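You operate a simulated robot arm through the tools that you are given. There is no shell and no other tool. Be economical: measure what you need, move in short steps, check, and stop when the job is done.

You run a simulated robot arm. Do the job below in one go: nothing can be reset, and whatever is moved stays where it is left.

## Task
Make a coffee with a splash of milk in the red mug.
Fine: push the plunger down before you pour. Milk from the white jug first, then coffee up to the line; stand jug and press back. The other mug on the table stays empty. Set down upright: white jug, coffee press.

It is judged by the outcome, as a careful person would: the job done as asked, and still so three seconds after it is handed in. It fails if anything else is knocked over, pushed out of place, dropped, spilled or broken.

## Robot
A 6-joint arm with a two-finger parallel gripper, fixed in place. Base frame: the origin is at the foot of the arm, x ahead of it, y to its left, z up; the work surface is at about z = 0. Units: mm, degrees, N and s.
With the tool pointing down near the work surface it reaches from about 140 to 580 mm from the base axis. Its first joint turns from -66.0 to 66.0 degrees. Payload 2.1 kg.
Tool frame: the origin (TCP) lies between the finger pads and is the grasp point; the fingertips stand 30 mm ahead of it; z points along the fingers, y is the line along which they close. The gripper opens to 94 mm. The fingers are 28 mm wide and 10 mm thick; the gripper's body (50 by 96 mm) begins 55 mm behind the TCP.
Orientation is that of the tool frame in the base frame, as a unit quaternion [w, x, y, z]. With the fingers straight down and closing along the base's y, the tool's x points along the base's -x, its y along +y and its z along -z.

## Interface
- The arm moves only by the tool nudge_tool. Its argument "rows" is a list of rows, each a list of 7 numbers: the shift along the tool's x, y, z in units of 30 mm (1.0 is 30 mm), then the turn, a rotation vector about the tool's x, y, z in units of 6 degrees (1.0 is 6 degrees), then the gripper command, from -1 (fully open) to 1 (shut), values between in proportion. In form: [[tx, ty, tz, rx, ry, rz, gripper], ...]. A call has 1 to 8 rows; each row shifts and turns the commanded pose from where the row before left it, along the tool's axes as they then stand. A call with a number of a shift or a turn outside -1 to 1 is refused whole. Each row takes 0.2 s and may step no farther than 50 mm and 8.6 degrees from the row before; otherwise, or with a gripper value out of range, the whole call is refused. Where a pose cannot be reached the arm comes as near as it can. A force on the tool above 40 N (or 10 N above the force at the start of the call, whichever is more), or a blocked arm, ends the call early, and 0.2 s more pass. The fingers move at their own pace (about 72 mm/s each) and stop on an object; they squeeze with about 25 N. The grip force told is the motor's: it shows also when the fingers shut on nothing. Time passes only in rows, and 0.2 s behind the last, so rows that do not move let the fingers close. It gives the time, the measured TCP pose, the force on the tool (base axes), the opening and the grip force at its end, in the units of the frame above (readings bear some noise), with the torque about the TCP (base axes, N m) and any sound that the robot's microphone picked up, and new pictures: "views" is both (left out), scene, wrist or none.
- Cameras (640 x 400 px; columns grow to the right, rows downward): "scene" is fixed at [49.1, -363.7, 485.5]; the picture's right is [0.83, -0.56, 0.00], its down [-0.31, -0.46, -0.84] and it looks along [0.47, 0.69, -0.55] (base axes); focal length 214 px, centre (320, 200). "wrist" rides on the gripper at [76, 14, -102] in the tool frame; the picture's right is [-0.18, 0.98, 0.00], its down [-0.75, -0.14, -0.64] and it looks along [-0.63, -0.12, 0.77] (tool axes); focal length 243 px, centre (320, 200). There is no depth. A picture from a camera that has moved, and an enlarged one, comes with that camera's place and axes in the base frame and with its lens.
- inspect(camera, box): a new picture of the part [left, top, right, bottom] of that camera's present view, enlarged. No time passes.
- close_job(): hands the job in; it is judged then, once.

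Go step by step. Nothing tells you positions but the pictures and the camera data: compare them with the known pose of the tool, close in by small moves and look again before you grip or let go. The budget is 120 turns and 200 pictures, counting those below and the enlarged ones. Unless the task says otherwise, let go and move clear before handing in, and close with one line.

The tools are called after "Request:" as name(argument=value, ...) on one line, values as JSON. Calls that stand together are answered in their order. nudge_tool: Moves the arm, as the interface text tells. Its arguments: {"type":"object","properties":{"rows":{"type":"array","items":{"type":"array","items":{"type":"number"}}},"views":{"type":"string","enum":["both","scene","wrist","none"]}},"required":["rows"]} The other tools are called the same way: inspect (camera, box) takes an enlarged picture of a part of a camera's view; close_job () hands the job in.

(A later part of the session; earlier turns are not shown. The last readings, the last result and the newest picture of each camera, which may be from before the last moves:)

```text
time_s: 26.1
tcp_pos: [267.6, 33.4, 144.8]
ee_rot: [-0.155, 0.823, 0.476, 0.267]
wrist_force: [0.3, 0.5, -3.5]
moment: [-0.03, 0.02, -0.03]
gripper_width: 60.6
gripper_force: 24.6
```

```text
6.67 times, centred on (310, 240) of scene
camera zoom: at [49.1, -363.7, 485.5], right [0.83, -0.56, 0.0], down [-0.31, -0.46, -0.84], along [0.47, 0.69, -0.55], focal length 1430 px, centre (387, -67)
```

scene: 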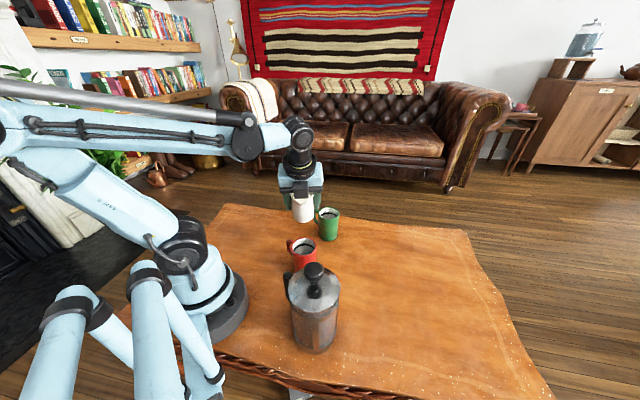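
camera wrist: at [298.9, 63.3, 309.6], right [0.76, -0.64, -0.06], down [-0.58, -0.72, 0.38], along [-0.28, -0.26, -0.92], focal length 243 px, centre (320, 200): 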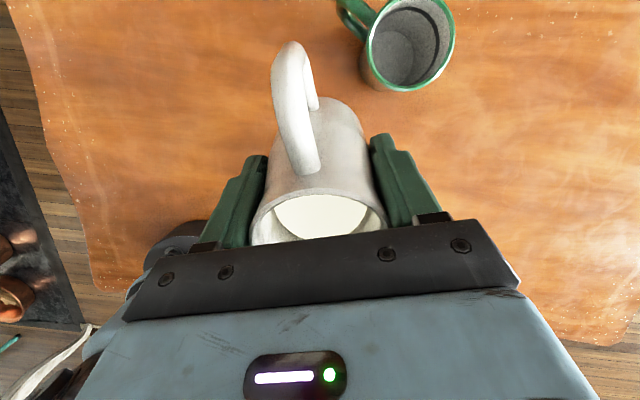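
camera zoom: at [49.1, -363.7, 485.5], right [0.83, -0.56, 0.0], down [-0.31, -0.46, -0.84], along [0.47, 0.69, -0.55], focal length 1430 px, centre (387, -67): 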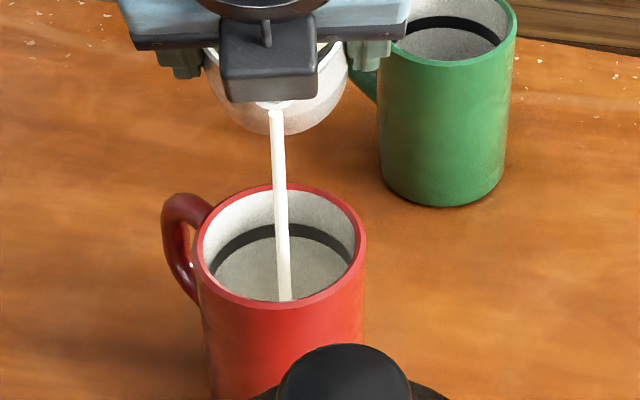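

I'll hold a little longer for a splash, then tilt back.

Request:
nudge_tool(rows=[[0, 0, 0, 0, 0, 0, 1], [0, 0, 0, 0, 0, 0, 1], [0, 0, 0, 0, -1, 0, 1], [0, 0, 0, 0, -1, 0, 1], [0.0, 0, -0.3, 0, -1, 0, 1]])

Request:
inspect(camera="scene", box=[280, 210, 340, 270])

```text
time_s: 27.3
tcp_pos: [264.4, 29.8, 152.8]
ee_rot: [-0.076, 0.856, 0.493, 0.134]
wrist_force: [-0.3, -0.8, -3.8]
moment: [-0.04, 0.04, 0.01]
gripper_width: 60.8
gripper_force: 25.2
camera wrist: at [296.7, 58.5, 274.7], right [0.76, -0.64, -0.06], down [-0.58, -0.72, 0.38], along [-0.28, -0.26, -0.92], focal length 243 px, centre (320, 200)
```

scene: 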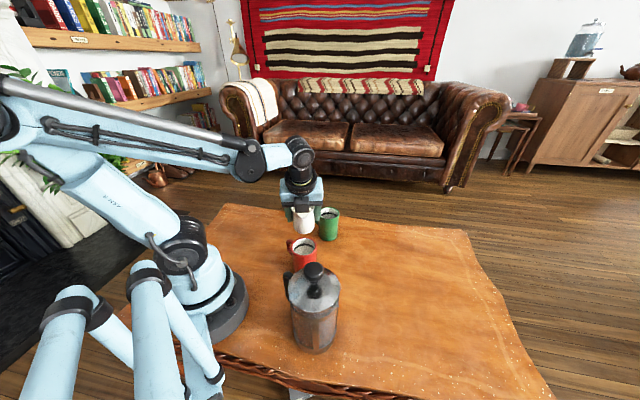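
wrist: 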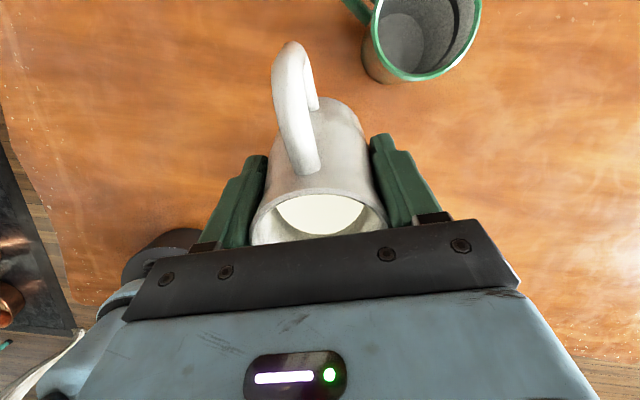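

```text
6.67 times, centred on (310, 240) of scene
camera zoom: at [49.1, -363.7, 485.5], right [0.83, -0.56, 0.0], down [-0.31, -0.46, -0.84], along [0.47, 0.69, -0.55], focal length 1430 px, centre (387, -67)
```

zoom: 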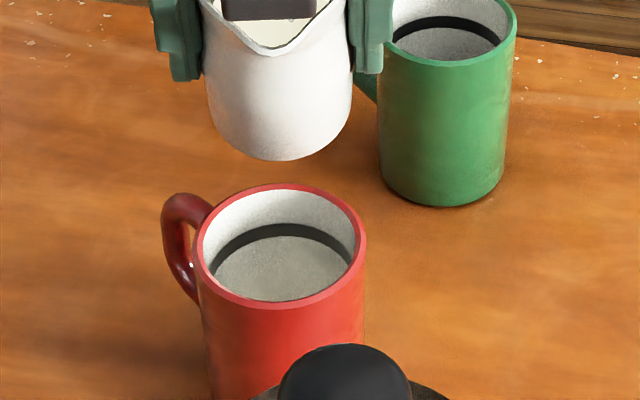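

No spill. I'll carry the jug up and past the mug, stopping where the wrist camera can look down into the mug.

Request:
nudge_tool(rows=[[0.29, 0, -0.9, 0, 0, 0, 1], [0.29, 0, -0.9, 0, 0, 0, 1], [0.29, 0, -0.9, 0, 0, 0, 1], [-0.84, 0.51, -0.273, 0, 0, 0, 1], [-0.84, 0.51, -0.273, 0, 0, 0, 1], [-0.84, 0.51, -0.273, 0, 0, 0, 1], [-0.84, 0.51, -0.273, 0, 0, 0, 1], [-0.84, 0.51, -0.273, 0, 0, 0, 1]])

```text
time_s: 29.1
tcp_pos: [264.7, -123.3, 238.6]
ee_rot: [-0.078, 0.855, 0.494, 0.136]
wrist_force: [-0.4, -1.4, -3.1]
moment: [-0.03, -0.01, -0.03]
gripper_width: 60.6
gripper_force: 24.9
camera wrist: at [296.4, -94.2, 360.5], right [0.76, -0.64, -0.06], down [-0.58, -0.72, 0.38], along [-0.28, -0.26, -0.92], focal length 243 px, centre (320, 200)
```

scene: 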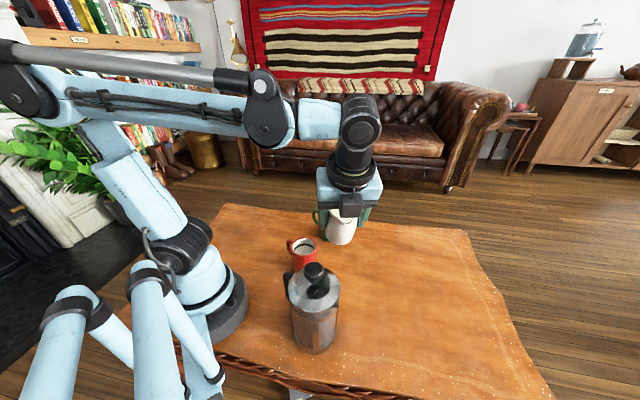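
wrist: 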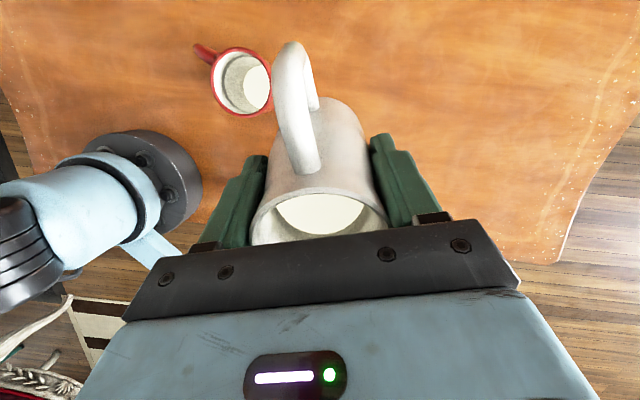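

Request:
inspect(camera="wrist", box=[180, 30, 300, 120])

```text
4.44 times, centred on (240, 75) of wrist
camera zoom: at [296.4, -94.2, 360.5], right [0.76, -0.64, -0.06], down [-0.58, -0.72, 0.38], along [-0.28, -0.26, -0.92], focal length 1078 px, centre (676, 756)
```

zoom: 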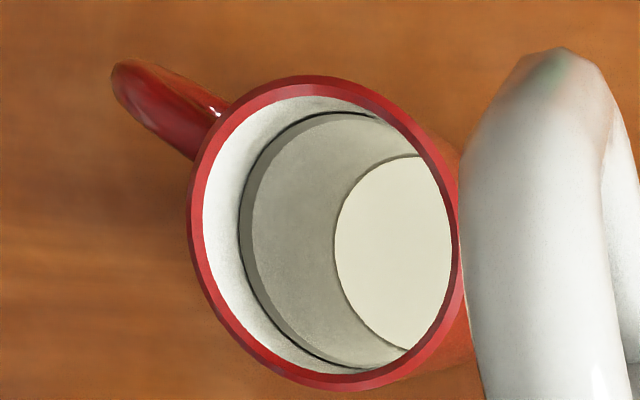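

There is a thin layer of milk in the mug. To judge its depth I'll take the same view of the empty green mug for comparison.

Request:
nudge_tool(rows=[[0.836, 0.509, 0.271, 0, 0, 0, 1], [0.836, 0.509, 0.271, 0, 0, 0, 1], [0.836, 0.509, 0.271, 0, 0, 0, 1], [0.836, 0.509, 0.271, 0, 0, 0, 1], [0.836, 0.509, 0.271, 0, 0, 0, 1]], views="none")

Request:
inspect(camera="wrist", box=[180, 30, 300, 120])

```text
time_s: 30.3
tcp_pos: [396.7, -44.9, 238.5]
ee_rot: [-0.079, 0.856, 0.493, 0.136]
wrist_force: [-0.7, 1.0, -3.1]
moment: [-0.04, 0.01, -0.03]
gripper_width: 60.6
gripper_force: 24.6
```

```text
4.44 times, centred on (240, 75) of wrist
camera zoom: at [429.1, -16.0, 359.4], right [0.76, -0.64, -0.06], down [-0.58, -0.72, 0.38], along [-0.28, -0.26, -0.92], focal length 1078 px, centre (676, 756)
```

zoom: 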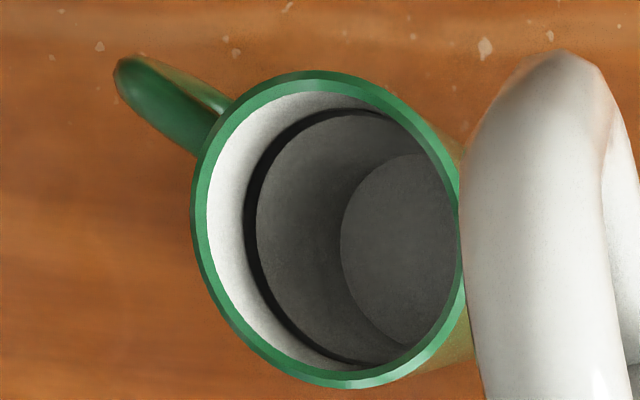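

The comparison shows only about 3 mm of milk (≈6 ml), a bit mean for a splash. I'll go back and pour a little more.

Request:
nudge_tool(rows=[[0, -0.6, 0, 0, 0, 0, 1], [0, -0.9, 0, 0, 0, 0, 1], [0, -0.9, 0, 0, 0, 0, 1], [0, -0.9, 0, 0, 0, 0, 1], [-0.04, -0.9, 0, 0, 0, 0, 1], [0, -0.88, 0, 0, 0, 0, 1], [-0.163, 0, 0.805, 0, 0, 0, 1], [-0.163, 0, 0.805, 0, 0, 0, 1]], views="scene")

```text
time_s: 32.1
tcp_pos: [266.7, 32.0, 189.3]
ee_rot: [-0.078, 0.855, 0.494, 0.136]
wrist_force: [0.1, -0.6, -3.1]
moment: [-0.05, 0.03, 0.01]
gripper_width: 60.5
gripper_force: 25.0
```

scene: 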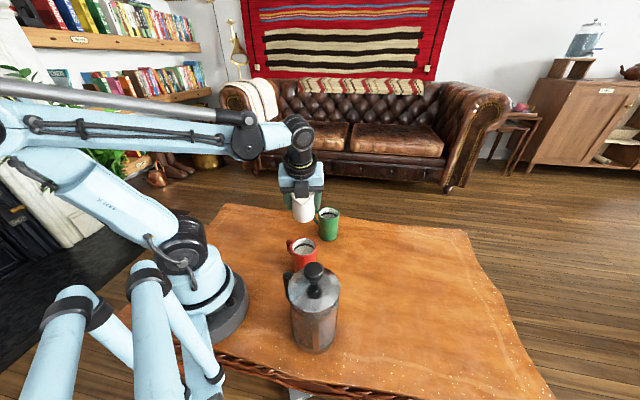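

Request:
nudge_tool(rows=[[-0.277, 0, 0.786, 0, 1, 0, 1], [-0.29, 0, 0.6, 0, 1, 0, 1], [0.045, 0, -0.05, 0, 1, 0, 1], [0.08, 0, -0.1, 0, 0.67, 0, 1], [0, 0, 0, 0, 0, 0, 1]], views="none")

Request:
inspect(camera="scene", box=[280, 210, 340, 270])

```text
time_s: 33.3
tcp_pos: [264.2, 30.7, 150.4]
ee_rot: [-0.171, 0.814, 0.47, 0.297]
wrist_force: [-0.1, -1.0, -3.8]
moment: [-0.03, 0.02, 0.0]
gripper_width: 60.5
gripper_force: 25.1
```

```text
6.67 times, centred on (310, 240) of scene
camera zoom: at [49.1, -363.7, 485.5], right [0.83, -0.56, 0.0], down [-0.31, -0.46, -0.84], along [0.47, 0.69, -0.55], focal length 1430 px, centre (387, -67)
```

zoom: 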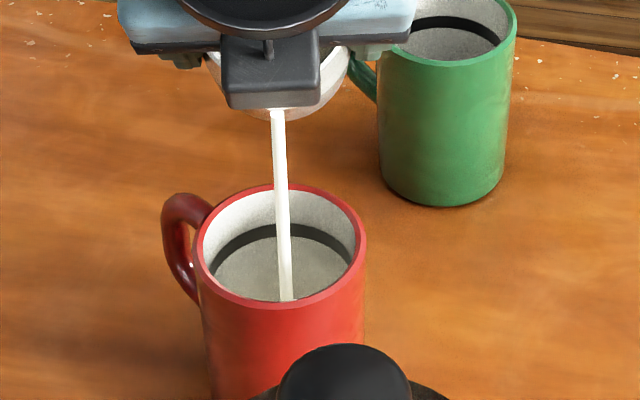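

Flowing well; hold about 0.8 s more and tilt back.

Request:
nudge_tool(rows=[[0, 0, 0, 0, 0, 0, 1], [0, 0, 0, 0, 0, 0, 1], [0, 0, 0, 0, 0, 0, 1], [0, 0, 0, 0, -1, 0, 1], [0, 0, 0, 0, -1, 0, 1], [0, 0, -0.3, 0, -1, 0, 1], [0.29, 0, -0.9, 0, -0.67, 0, 1], [0.29, 0, -0.9, 0, 0, 0, 1]], views="none")

Request:
nudge_tool(rows=[[0.29, 0, -0.85, 0, 0, 0, 1], [-0.84, 0.51, -0.273, 0, 0, 0, 1], [-0.84, 0.51, -0.273, 0, 0, 0, 1], [-0.84, 0.51, -0.273, 0, 0, 0, 1], [-0.84, 0.51, -0.273, 0, 0, 0, 1], [-0.84, 0.51, -0.273, 0, 0, 0, 1]])

Request:
inspect(camera="wrist", box=[180, 30, 300, 120])

```text
time_s: 35.1
tcp_pos: [263.3, 27.7, 213.7]
ee_rot: [-0.077, 0.856, 0.494, 0.134]
wrist_force: [0.0, 0.0, -3.6]
moment: [-0.03, 0.02, -0.01]
gripper_width: 60.5
gripper_force: 25.0
```

```text
time_s: 36.5
tcp_pos: [261.6, -128.4, 242.3]
ee_rot: [-0.079, 0.855, 0.494, 0.136]
wrist_force: [-0.5, -0.6, -3.0]
moment: [-0.01, 0.02, 0.0]
gripper_width: 60.4
gripper_force: 24.9
camera wrist: at [295.0, -98.5, 363.6], right [0.76, -0.64, -0.06], down [-0.58, -0.72, 0.38], along [-0.28, -0.26, -0.92], focal length 243 px, centre (320, 200)
```

scene: 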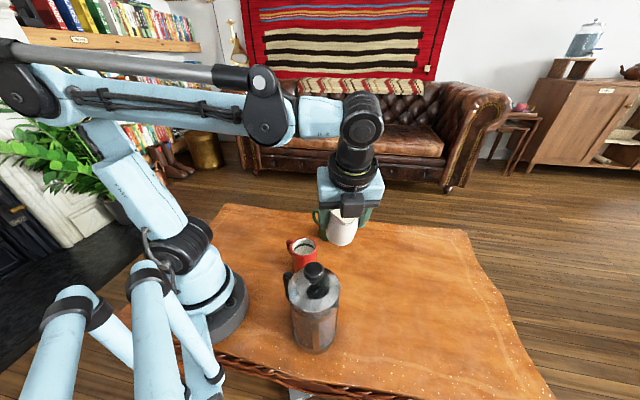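
wrist: 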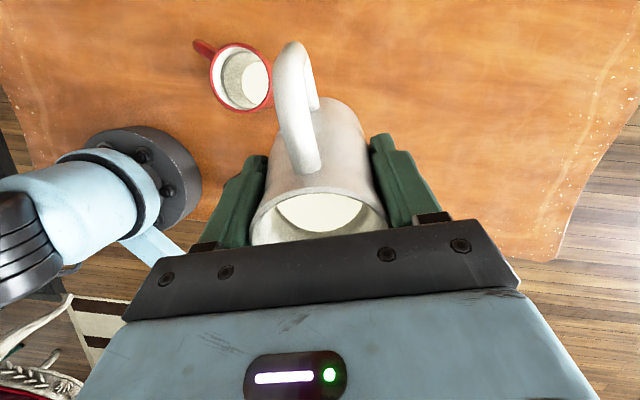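

```text
4.44 times, centred on (240, 75) of wrist
camera zoom: at [295.0, -98.5, 363.6], right [0.76, -0.64, -0.06], down [-0.58, -0.72, 0.38], along [-0.28, -0.26, -0.92], focal length 1078 px, centre (676, 756)
```

zoom: 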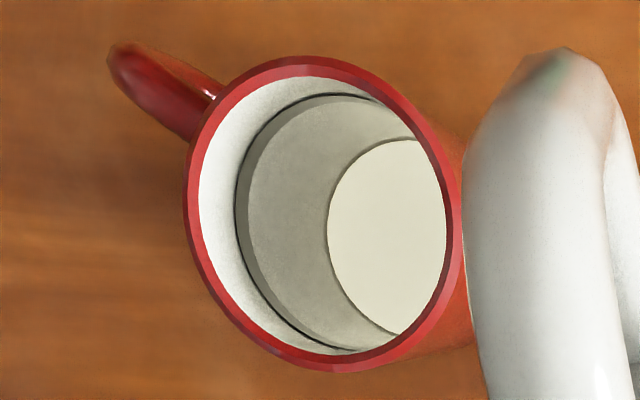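

That's now about 14 ml; one more short pour will make it a proper splash (~25 ml).

Request:
nudge_tool(rows=[[0.84, -0.51, 0.273, 0, 0, 0, 1], [0.84, -0.51, 0.273, 0, 0, 0, 1], [0.84, -0.51, 0.273, 0, 0, 0, 1], [0.84, -0.51, 0.273, 0, 0, 0, 1], [0.84, -0.51, 0.273, 0, 0, 0, 1], [-0.137, 0.013, 0.885, 0, 0, 0, 1], [-0.137, 0.013, 0.885, 0, 0, 0, 1]], views="none")

Request:
nudge_tool(rows=[[-0.277, 0, 0.786, 0, 1, 0, 1], [-0.29, 0, 0.6, 0, 1, 0, 1], [0.045, 0, -0.05, 0, 1, 0, 1], [0.08, 0, -0.1, 0, 1, 0, 1], [0, 0, 0, 0, 0, 0, 1], [0, 0, 0, 0, 0, 0, 1]], views="none")

Request:
inspect(camera="scene", box=[280, 210, 340, 270])

```text
time_s: 38.1
tcp_pos: [266.5, 34.4, 188.1]
ee_rot: [-0.078, 0.855, 0.494, 0.136]
wrist_force: [-0.3, 0.0, -2.8]
moment: [-0.01, 0.03, 0.03]
gripper_width: 60.5
gripper_force: 24.8
```

```text
time_s: 39.5
tcp_pos: [266.6, 33.4, 148.8]
ee_rot: [-0.178, 0.809, 0.466, 0.31]
wrist_force: [0.5, 0.5, -3.7]
moment: [-0.02, 0.03, 0.0]
gripper_width: 60.5
gripper_force: 24.7
```

```text
6.67 times, centred on (310, 240) of scene
camera zoom: at [49.1, -363.7, 485.5], right [0.83, -0.56, 0.0], down [-0.31, -0.46, -0.84], along [0.47, 0.69, -0.55], focal length 1430 px, centre (387, -67)
```

zoom: 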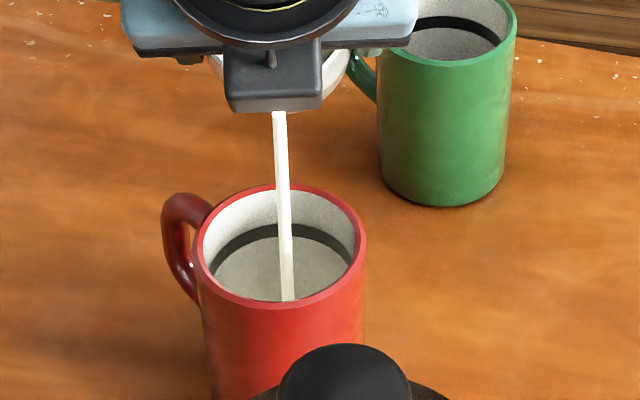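

Request:
nudge_tool(rows=[[0, 0, 0, 0, 0, 0, 1], [0, 0, 0, 0, 0, 0, 1], [0, 0, 0, 0, -1, 0, 1], [0, 0, 0, 0, -1, 0, 1], [0, 0, -0.3, 0, -1, 0, 1], [0.29, 0, -0.9, 0, -1, 0, 1], [0.29, 0, -0.9, 0, 0, 0, 1]], views="none")

Request:
nudge_tool(rows=[[0.29, 0, -0.85, 0, 0, 0, 1], [-0.84, 0.51, -0.273, 0, 0, 0, 1], [-0.84, 0.51, -0.273, 0, 0, 0, 1], [-0.84, 0.51, -0.273, 0, 0, 0, 1], [-0.84, 0.51, -0.273, 0, 0, 0, 1], [-0.84, 0.51, -0.273, 0, 0, 0, 1]], views="none")

Request:
inspect(camera="wrist", box=[180, 30, 300, 120])

```text
time_s: 41.1
tcp_pos: [264.1, 26.2, 211.3]
ee_rot: [-0.077, 0.856, 0.494, 0.135]
wrist_force: [-0.8, 0.3, -2.8]
moment: [-0.03, -0.02, 0.0]
gripper_width: 60.6
gripper_force: 24.9
```

```text
time_s: 42.5
tcp_pos: [263.0, -126.0, 240.2]
ee_rot: [-0.079, 0.855, 0.494, 0.136]
wrist_force: [0.4, -0.6, -2.1]
moment: [-0.03, 0.04, 0.0]
gripper_width: 60.8
gripper_force: 24.9
```

```text
4.44 times, centred on (240, 75) of wrist
camera zoom: at [295.7, -96.4, 361.9], right [0.76, -0.64, -0.06], down [-0.58, -0.72, 0.38], along [-0.28, -0.26, -0.92], focal length 1078 px, centre (676, 756)
```

zoom: 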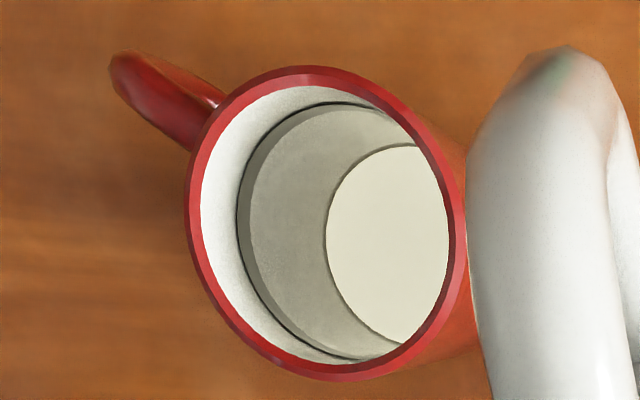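

That's now about 18–20 ml of milk, a good splash. I'll upright the jug, yaw back and return it to its spot.

Request:
nudge_tool(rows=[[0, 0, 0, 0, -1, 0, 1], [0, 0, 0, 0, -1, 0, 1], [0, 0, 0, 0, -1, 0, 1], [0, 0, 0, 0, 0, -1, 1], [0, 0, 0, 0, 0, -1, 1], [0, 0, 0, 0, 0, -1, 1], [0, 0, 0, 0, 0, -1, 1], [0, 0, 0, 0, 0, -1, 1]], views="none")

Request:
nudge_tool(rows=[[0, 0, 0, 0, 0, -1, 1], [0, 0, 0, 0, 0, -1, 1], [0, 0, 0, 0, 0, -0.5, 1], [-0.278, 0.885, 0, 0, 0, 0, 1], [-0.278, 0.885, 0, 0, 0, 0, 1], [-0.278, 0.885, 0, 0, 0, 0, 1], [-0.278, 0.885, 0, 0, 0, 0, 1]])

```text
time_s: 44.3
tcp_pos: [263.2, -125.4, 240.5]
ee_rot: [0.0, 0.707, 0.707, 0.001]
wrist_force: [-0.4, -0.1, -3.4]
moment: [-0.04, -0.02, 0.01]
gripper_width: 60.6
gripper_force: 25.0
```

```text
time_s: 45.9
tcp_pos: [375.9, -130.5, 239.8]
ee_rot: [0.0, 0.609, 0.793, 0.001]
wrist_force: [-0.5, -0.1, -3.8]
moment: [-0.03, -0.03, -0.01]
gripper_width: 60.9
gripper_force: 25.2
camera wrist: at [369.3, -52.0, 342.6], right [1.0, 0.08, 0.0], down [0.06, -0.76, 0.64], along [0.05, -0.64, -0.77], focal length 243 px, centre (320, 200)
```

scene: 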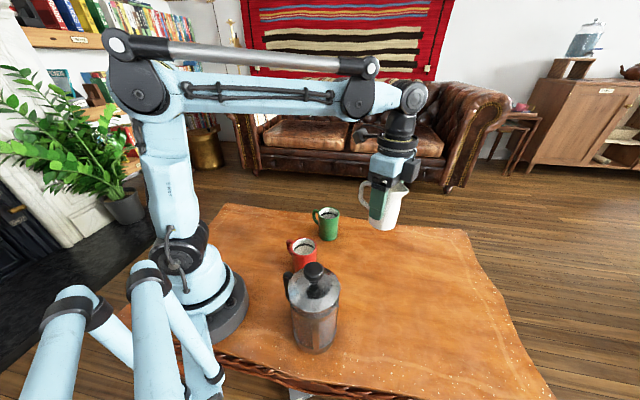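
wrist: 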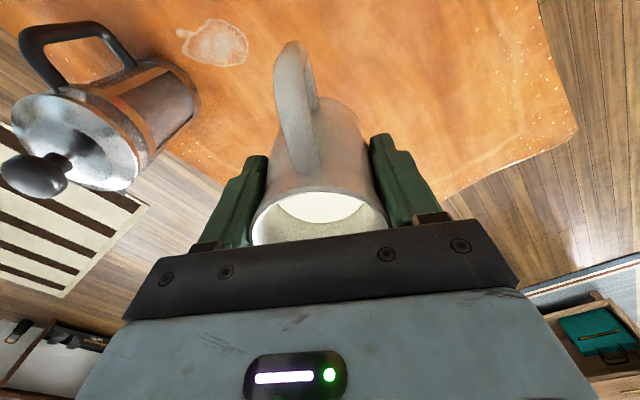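

The jug is back over its spot. Lower it gently, watching the force.

Request:
nudge_tool(rows=[[0, 0, 0.9, 0, 0, 0, 1], [0, 0, 0.9, 0, 0, 0, 1], [0, 0, 0.9, 0, 0, 0, 1], [0, 0, 0.9, 0, 0, 0, 1], [0, 0, 0.9, 0, 0, 0, 1], [0, 0, 0.7, 0, 0, 0, 1], [0, 0, 0.4, 0, 0, 0, 1]], views="none")

Request:
inspect(camera="wrist", box=[0, 0, 250, 160])

```text
time_s: 47.5
tcp_pos: [374.1, -129.4, 72.1]
ee_rot: [0.0, 0.609, 0.794, 0.0]
wrist_force: [-0.9, 0.8, -3.6]
moment: [-0.04, 0.01, 0.06]
gripper_width: 60.4
gripper_force: 25.1
```

```text
2.50 times, centred on (125, 80) of wrist
camera zoom: at [367.9, -51.5, 174.3], right [1.0, 0.08, 0.0], down [0.06, -0.76, 0.64], along [0.05, -0.64, -0.77], focal length 606 px, centre (808, 500)
```

zoom: 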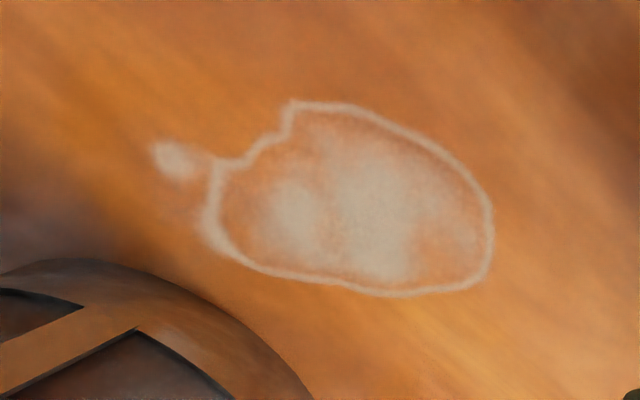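

Request:
nudge_tool(rows=[[0, 0, 0.1, 0, 0, 0, 1], [0, 0, 0.1, 0, 0, 0, 1], [0, 0, 0.08, 0, 0, 0, 1], [0, 0, 0, 0, 0, 0, 1]], views="none")

```text
time_s: 48.5
tcp_pos: [375.1, -129.3, 63.9]
ee_rot: [0.0, 0.609, 0.793, 0.001]
wrist_force: [-0.1, 0.6, -4.4]
moment: [-0.01, -0.04, -0.03]
gripper_width: 60.5
gripper_force: 25.0
```

Request:
nudge_tool(rows=[[0, 0, 0.05, 0, 0, 0, 1], [0, 0, 0.05, 0, 0, 0, 1], [0, 0, 0, 0, 0, 0, 1]], views="none")

```text
time_s: 49.3
tcp_pos: [374.5, -130.4, 60.8]
ee_rot: [-0.001, 0.609, 0.793, 0.0]
wrist_force: [-5.8, 3.7, 22.4]
moment: [-0.16, 0.03, -0.02]
gripper_width: 60.7
gripper_force: 24.8
```

It's touching down. I'll ease off a millimetre and release, then rise straight up.

Request:
nudge_tool(rows=[[0, 0, -0.03, 0, 0, 0, 1], [0, 0, 0, 0, 0, 0, 0], [0, 0, 0, 0, 0, 0, -0.7], [0, 0, 0, 0, 0, 0, -1], [0, 0, -0.3, 0, 0, 0, -1], [0, 0, -0.8, 0, 0, 0, -1], [0, 0, -0.9, 0, 0, 0, -1], [0, 0, -0.9, 0, 0, 0, -1]])

```text
time_s: 51.1
tcp_pos: [375.3, -130.2, 151.1]
ee_rot: [0.0, 0.609, 0.793, 0.0]
wrist_force: [0.4, -0.3, 0.2]
moment: [0.0, 0.0, 0.0]
gripper_width: 94.0
gripper_force: 0.1
camera wrist: at [369.4, -52.1, 253.8], right [1.0, 0.08, 0.0], down [0.06, -0.76, 0.64], along [0.05, -0.64, -0.77], focal length 243 px, centre (320, 200)
```

scene: 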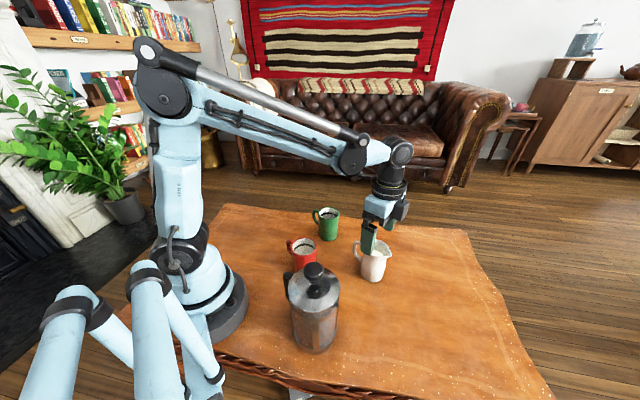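
wrist: 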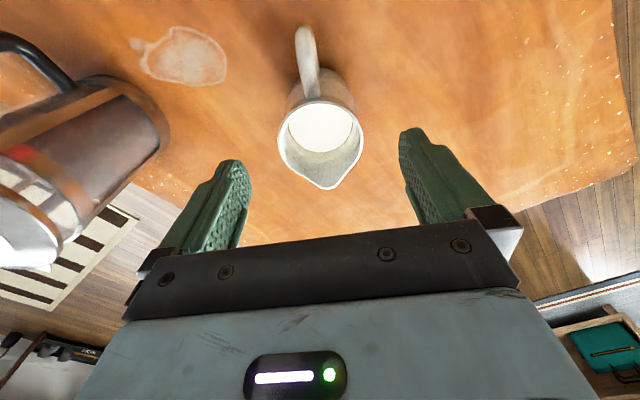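

The jug stands well. I'll rise and study the press and its handle.

Request:
nudge_tool(rows=[[0, 0, -0.9, 0, 0, 0, -1], [0, -0.5, -0.9, 0, 0, 0, -1], [0, -0.9, -0.3, 0, 0, 0, -1], [0, -0.9, 0, 0, 0, 0, -1]], views="wrist")

Request:
inspect(camera="wrist", box=[0, 0, 320, 200])

```text
time_s: 52.1
tcp_pos: [308.2, -149.4, 212.9]
ee_rot: [0.0, 0.609, 0.793, 0.0]
wrist_force: [0.9, -0.8, 0.4]
moment: [-0.02, -0.01, -0.01]
gripper_width: 94.0
gripper_force: 0.0
camera wrist: at [303.3, -71.1, 315.7], right [1.0, 0.08, 0.0], down [0.06, -0.76, 0.64], along [0.05, -0.64, -0.77], focal length 243 px, centre (320, 200)
```

wrist: 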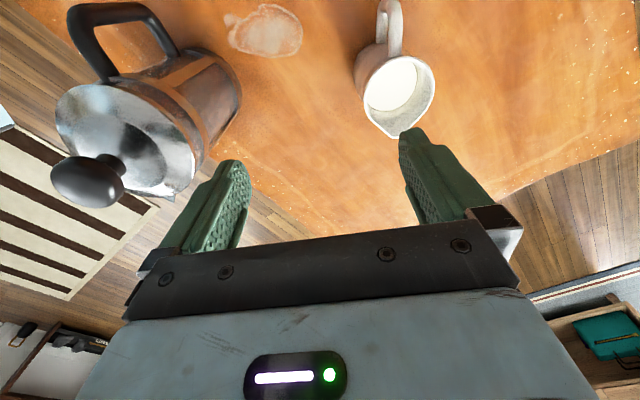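

```text
2.00 times, centred on (160, 100) of wrist
camera zoom: at [303.3, -71.1, 315.7], right [1.0, 0.08, 0.0], down [0.06, -0.76, 0.64], along [0.05, -0.64, -0.77], focal length 485 px, centre (640, 400)
```

zoom: 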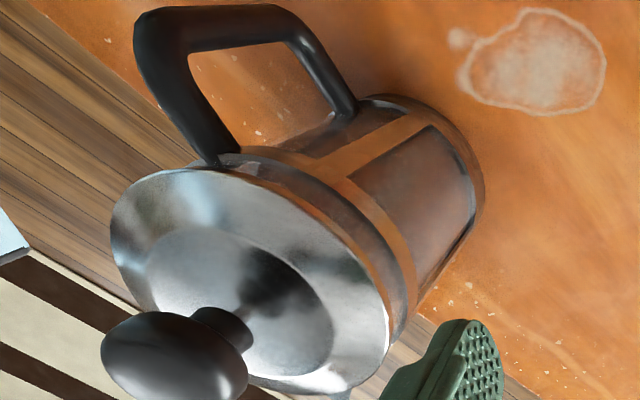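

The handle is a D-loop with its vertical bar at about (160,-99), z about 65–140. Because the lid overhangs, I'll grip the bar with the tool leaning 45° from the handle side. I'll go up and over to that side first.

Request:
nudge_tool(rows=[[0, 0, -0.85, 0, 0, 0, 0], [0, 0, -0.85, 0, 0, 0, 0.15], [0.81, -0.675, -0.8, 0, 0, 0, 0.15], [0.81, -0.675, 0, 0, 0, 0, 0.15], [0.81, -0.675, 0, 0, 0, 0, 0.15], [0.81, -0.675, 0, 0, 0, 0, 0.15], [0.81, -0.675, 0, 0, 0, 0, 0.15], [0.81, -0.675, 0, 0, 0, 0, 0.15]], views="wrist")

Request:
inspect(camera="wrist", box=[220, 0, 420, 150])

```text
time_s: 53.9
tcp_pos: [155.1, -38.8, 286.1]
ee_rot: [0.0, 0.609, 0.793, 0.0]
wrist_force: [-0.5, 0.4, -0.3]
moment: [0.0, 0.05, 0.06]
gripper_width: 39.9
gripper_force: 0.1
camera wrist: at [148.1, 38.1, 388.6], right [1.0, 0.08, 0.0], down [0.06, -0.76, 0.64], along [0.05, -0.64, -0.77], focal length 243 px, centre (320, 200)
```

wrist: 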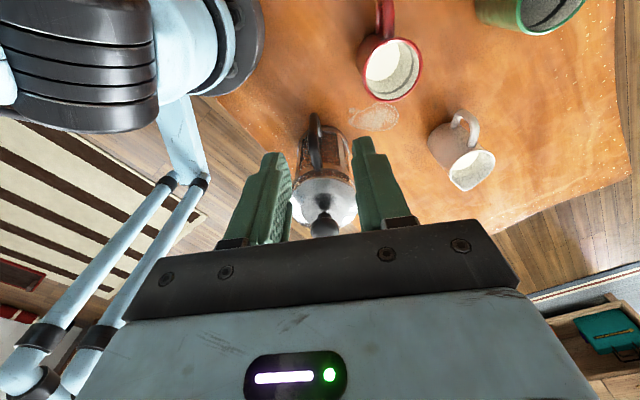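

```text
2.67 times, centred on (320, 75) of wrist
camera zoom: at [148.1, 38.1, 388.6], right [1.0, 0.08, 0.0], down [0.06, -0.76, 0.64], along [0.05, -0.64, -0.77], focal length 647 px, centre (320, 533)
```

zoom: 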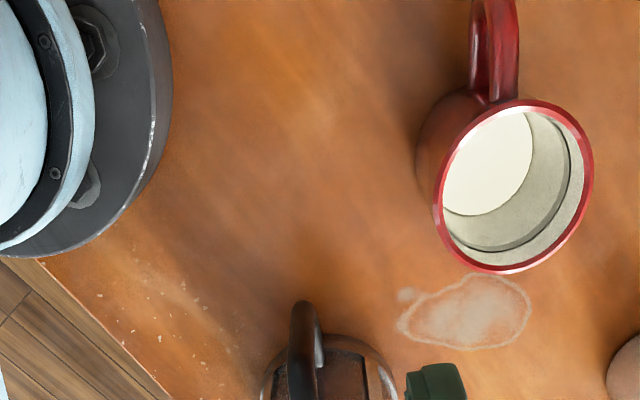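

Request:
inspect(camera="wrist", box=[270, 100, 390, 240])

```text
2.86 times, centred on (330, 170) of wrist
camera zoom: at [148.1, 38.1, 388.6], right [1.0, 0.08, 0.0], down [0.06, -0.76, 0.64], along [0.05, -0.64, -0.77], focal length 693 px, centre (291, 286)
```

zoom: 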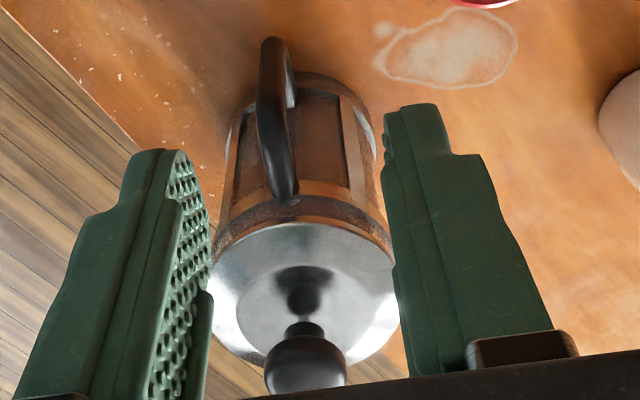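

Triangulated: the bar centre is at (151,-100), z 43–124, at azimuth 105°, so my yaw already matches. I'll tilt the tool 24° and move to a pre-grasp above the bar.

Request:
nudge_tool(rows=[[0, 0, 0, 0, -1, 0, 0.15], [0, 0, 0, 0, -1, 0, 0.15], [0, 0, 0, 0, -1, 0, 0.15], [0, 0, 0, 0, -1, 0, 0.15], [0.207, -0.164, 0.98, 0, 0, 0, 0.15], [0.207, -0.164, 0.98, 0, 0, 0, 0.15], [0.207, -0.164, 0.98, 0, 0, 0, 0.15], [0.207, -0.164, 0.98, 0, 0, 0, 0.15]])

Request:
inspect(camera="wrist", box=[230, 60, 410, 240])

Request:
inspect(camera="scene", box=[230, 180, 370, 360])

```text
time_s: 55.7
tcp_pos: [172.0, -63.5, 174.3]
ee_rot: [0.165, 0.595, 0.776, -0.127]
wrist_force: [-0.5, 0.3, -0.4]
moment: [-0.02, 0.02, 0.03]
gripper_width: 40.0
gripper_force: 0.1
out of reach, approached as far as the arm can: row 5, 6, 7
camera wrist: at [157.3, 47.6, 237.5], right [0.99, 0.09, 0.07], down [-0.03, -0.45, 0.89], along [0.11, -0.89, -0.44], focal length 243 px, centre (320, 200)
```

scene: 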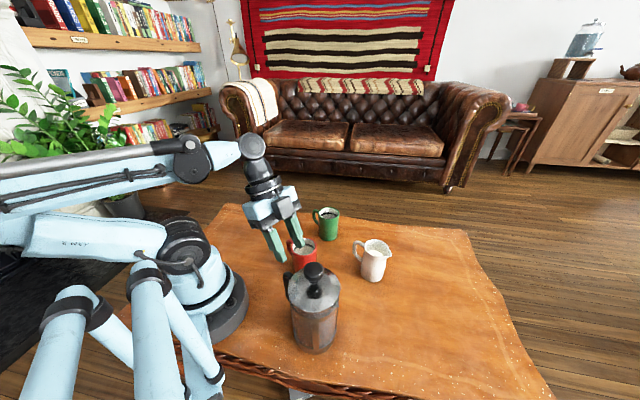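
wrist: 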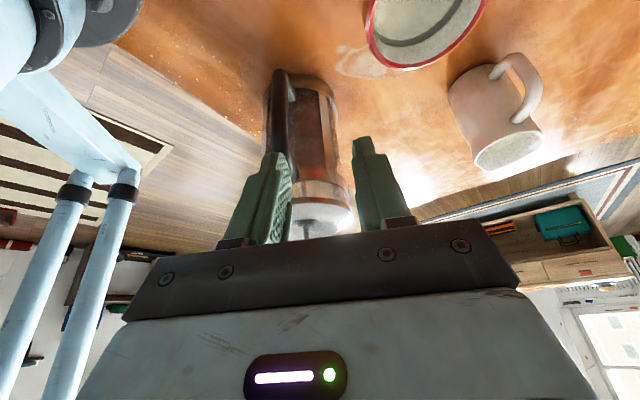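

```text
2.22 times, centred on (320, 150) of wrist
camera zoom: at [157.3, 47.6, 237.5], right [0.99, 0.09, 0.07], down [-0.03, -0.45, 0.89], along [0.11, -0.89, -0.44], focal length 539 px, centre (320, 311)
```

zoom: 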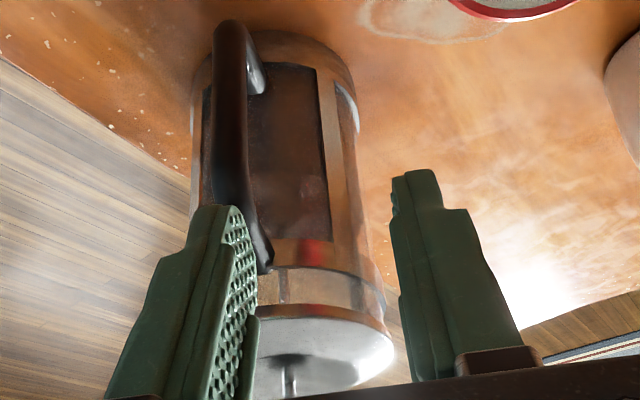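

```text
2.22 times, centred on (300, 270) of scene
camera zoom: at [49.1, -363.7, 485.5], right [0.83, -0.56, 0.0], down [-0.31, -0.46, -0.84], along [0.47, 0.69, -0.55], focal length 477 px, centre (364, 44)
```

zoom: 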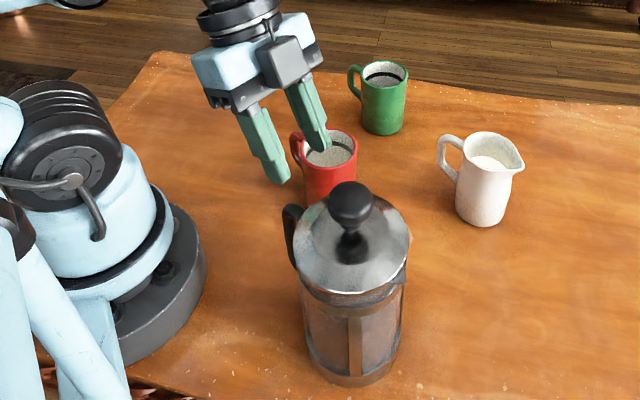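

24° of tilt is too close to the base to reach. 12° still clears the lid and knob, so I'll reduce the tilt and re-read the pose.

Request:
nudge_tool(rows=[[0, 0, -0.3, 0, 1, 0, 0.15], [0, 0, -0.3, 0, 1, 0, 0.15], [0, 0, 0, 0, 0, 0, 0.15]], views="none")

```text
time_s: 56.5
tcp_pos: [166.5, -58.3, 192.0]
ee_rot: [0.083, 0.605, 0.789, -0.064]
wrist_force: [0.0, 0.4, 0.3]
moment: [0.02, 0.01, 0.0]
gripper_width: 40.1
gripper_force: 0.0
```

Request:
nudge_tool(rows=[[-0.26, -0.43, 0.43, 0, 0, 0, 0.15], [-0.26, -0.43, 0.43, 0, 0, 0, 0.15], [0, 0, 0, 0, 0, 0, 0.15]])

Request:
inspect(camera="wrist", box=[230, 60, 410, 240])

Request:
inspect(camera="scene", box=[240, 190, 360, 310])

```text
time_s: 57.3
tcp_pos: [155.7, -85.2, 168.5]
ee_rot: [0.083, 0.605, 0.789, -0.064]
wrist_force: [0.0, -0.7, 0.1]
moment: [0.01, -0.02, 0.04]
gripper_width: 40.0
gripper_force: 0.0
out of reach, approached as far as the arm can: row 2
camera wrist: at [144.8, 11.4, 253.9], right [1.0, 0.08, 0.04], down [0.02, -0.62, 0.78], along [0.09, -0.78, -0.62], focal length 243 px, centre (320, 200)
```

scene: 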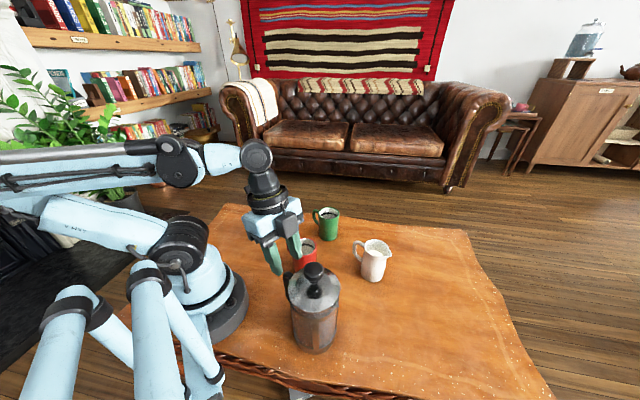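
wrist: 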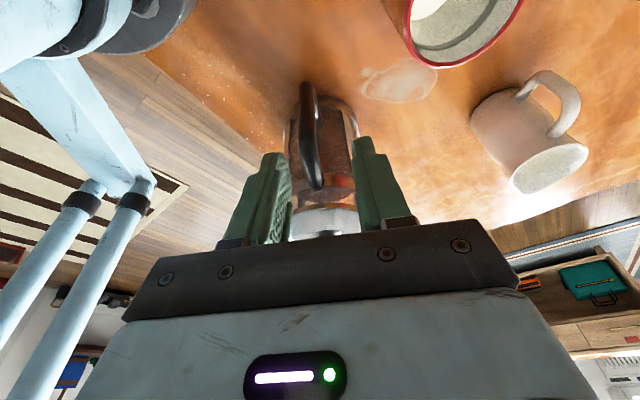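

```text
2.22 times, centred on (320, 150) of wrist
camera zoom: at [144.8, 11.4, 253.9], right [1.0, 0.08, 0.04], down [0.02, -0.62, 0.78], along [0.09, -0.78, -0.62], focal length 539 px, centre (320, 311)
```

zoom: 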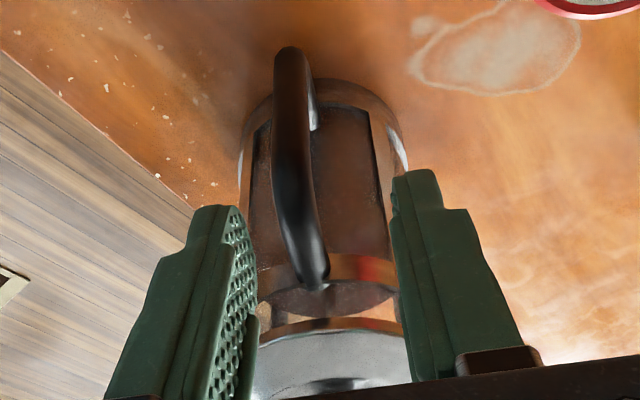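

```text
3.33 times, centred on (300, 250) of scene
camera zoom: at [49.0, -363.7, 485.5], right [0.83, -0.56, 0.0], down [-0.31, -0.46, -0.84], along [0.47, 0.69, -0.55], focal length 715 px, centre (387, 33)
```

zoom: 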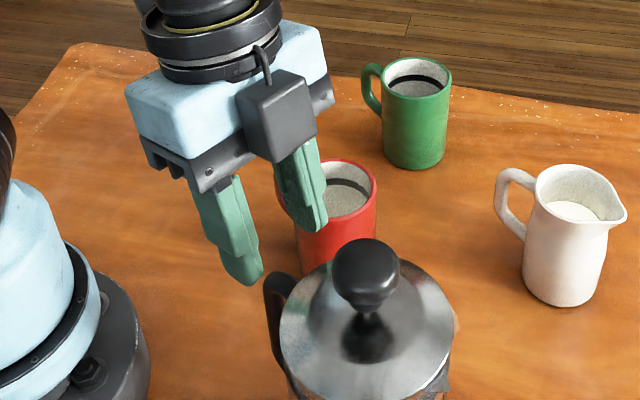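

Reach is at its inner limit, so I'll ease to 8° tilt, correct 6 mm laterally and come down halfway around the bar.

Request:
nudge_tool(rows=[[-0.08, -0.21, 0, 0, 0.67, 0, 0.15], [0, 0, 0.3, 0, 0, 0, 0.15], [0, 0, 0.5, 0, 0, 0, 0.15], [0, 0, 0.4, 0, 0, 0, 0.15]])

Request:
inspect(camera="wrist", box=[230, 60, 410, 240])

Request:
inspect(camera="scene", box=[240, 200, 360, 320])

```text
time_s: 58.3
tcp_pos: [152.5, -95.1, 134.2]
ee_rot: [0.055, 0.608, 0.791, -0.042]
wrist_force: [0.0, -0.1, -0.4]
moment: [0.0, 0.01, -0.03]
gripper_width: 40.0
gripper_force: 0.0
camera wrist: at [142.4, -3.8, 225.6], right [1.0, 0.08, 0.03], down [0.03, -0.67, 0.74], along [0.08, -0.74, -0.67], focal length 243 px, centre (320, 200)
```

scene: 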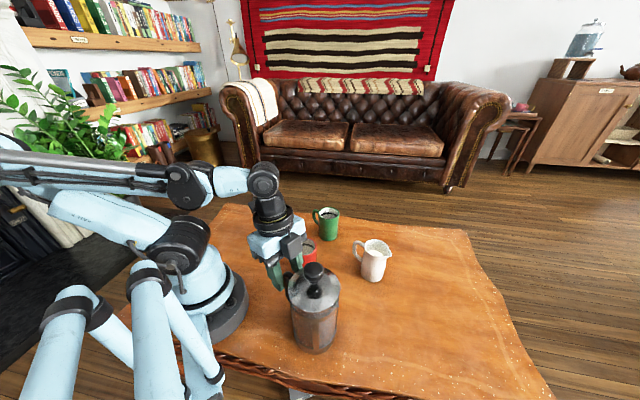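
wrist: 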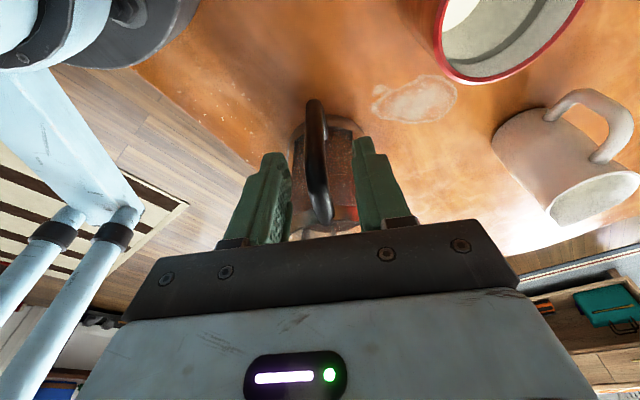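

```text
2.22 times, centred on (320, 150) of wrist
camera zoom: at [142.4, -3.8, 225.6], right [1.0, 0.08, 0.03], down [0.03, -0.67, 0.74], along [0.08, -0.74, -0.67], focal length 539 px, centre (320, 311)
```

zoom: 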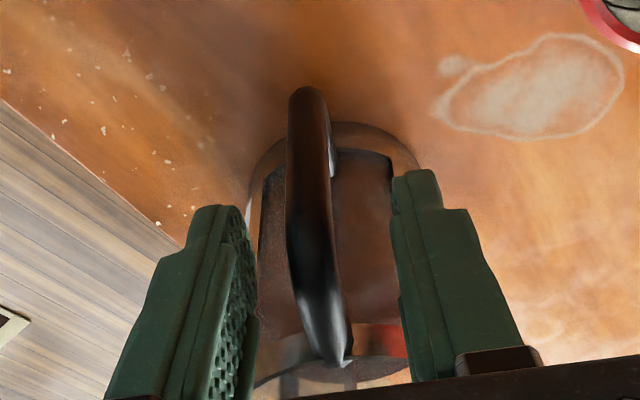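

```text
3.33 times, centred on (300, 260) of scene
camera zoom: at [49.1, -363.7, 485.5], right [0.83, -0.56, 0.0], down [-0.31, -0.46, -0.84], along [0.47, 0.69, -0.55], focal length 715 px, centre (387, 0)
```

zoom: 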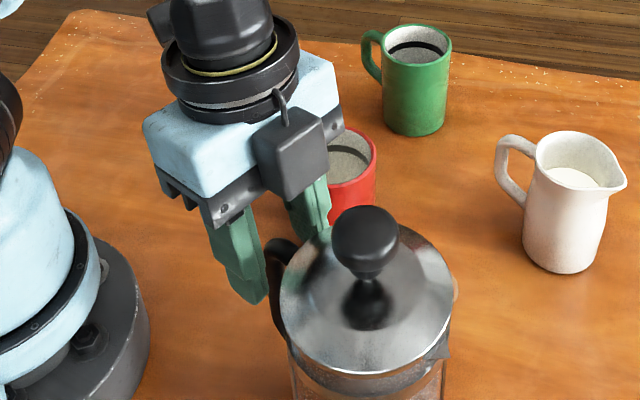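

The handle is centred between the fingers. Continue down to the grip height.

Request:
nudge_tool(rows=[[0.02, 0, 0.4, 0, 0, 0, 0.15], [0.02, 0, 0.4, 0, 0, 0, 0.15], [0.01, 0, 0.4, 0, 0, 0, 0.15]])

Request:
inspect(camera="wrist", box=[230, 60, 410, 240])

Request:
inspect(camera="scene", box=[240, 200, 360, 320])

```text
time_s: 59.1
tcp_pos: [152.3, -98.1, 96.9]
ee_rot: [0.055, 0.607, 0.792, -0.042]
wrist_force: [0.5, 0.3, 0.1]
moment: [-0.02, 0.01, -0.02]
gripper_width: 40.2
gripper_force: 0.1
camera wrist: at [142.1, -7.5, 189.0], right [1.0, 0.08, 0.03], down [0.03, -0.67, 0.74], along [0.08, -0.74, -0.67], focal length 243 px, centre (320, 200)
```

scene: 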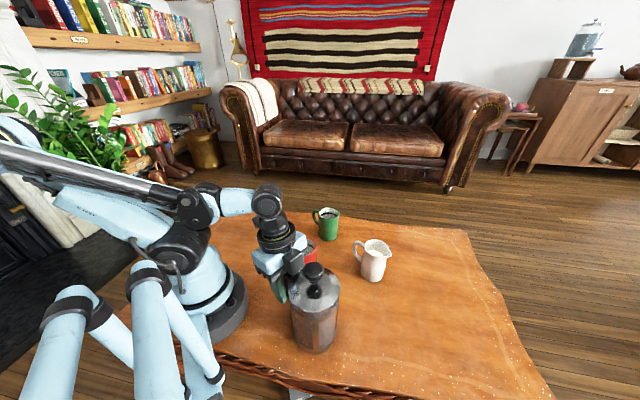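
wrist: 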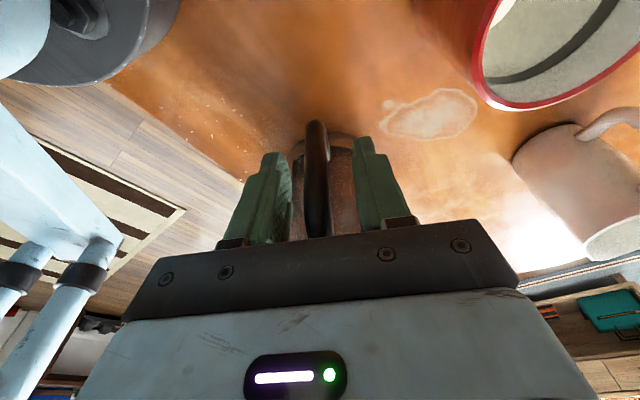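

```text
2.22 times, centred on (320, 150) of wrist
camera zoom: at [142.1, -7.5, 189.0], right [1.0, 0.08, 0.03], down [0.03, -0.67, 0.74], along [0.08, -0.74, -0.67], focal length 539 px, centre (320, 311)
```

zoom: 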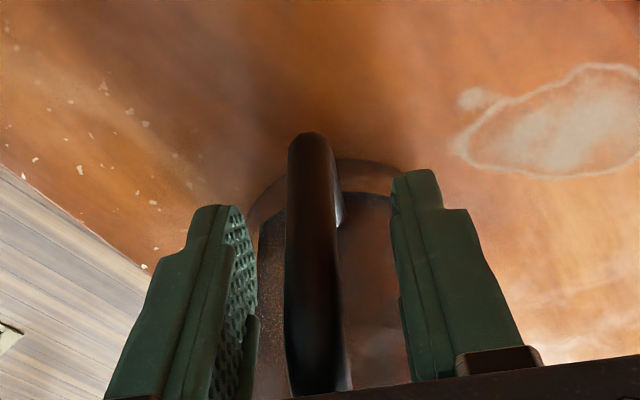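

```text
3.33 times, centred on (300, 260) of scene
camera zoom: at [49.1, -363.7, 485.5], right [0.83, -0.56, 0.0], down [-0.31, -0.46, -0.84], along [0.47, 0.69, -0.55], focal length 715 px, centre (387, 0)
```

zoom: 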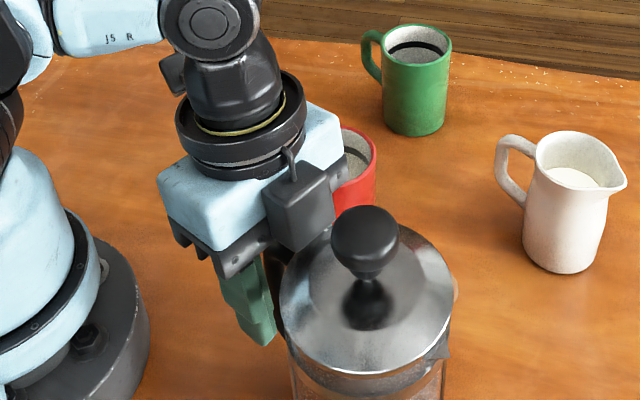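

The bar sits between the pads. Close the gripper.

Request:
nudge_tool(rows=[[0, 0, 0, 0, 0, 0, 0.5], [0, 0, 0, 0, 0, 0, 1], [0, 0, 0, 0, 0, 0, 1], [0, 0, 0, 0, 0, 0, 1]], views="wrist")

```text
time_s: 60.1
tcp_pos: [151.1, -99.6, 97.4]
ee_rot: [0.055, 0.608, 0.791, -0.042]
wrist_force: [-0.7, -0.4, -0.4]
moment: [0.16, -0.12, -0.12]
gripper_width: 17.4
gripper_force: 25.3
camera wrist: at [142.0, -7.5, 189.0], right [1.0, 0.08, 0.03], down [0.03, -0.67, 0.74], along [0.07, -0.74, -0.67], focal length 243 px, centre (320, 200)
```

wrist: 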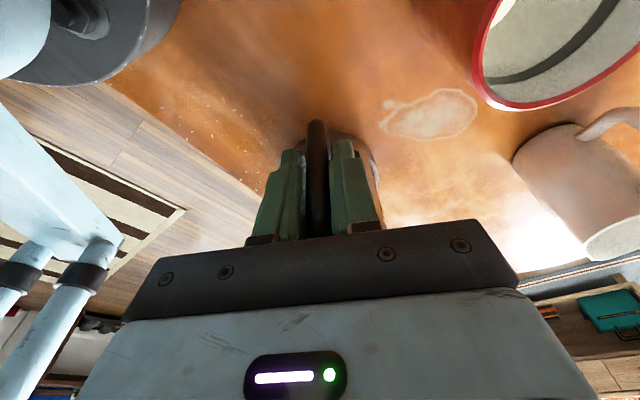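

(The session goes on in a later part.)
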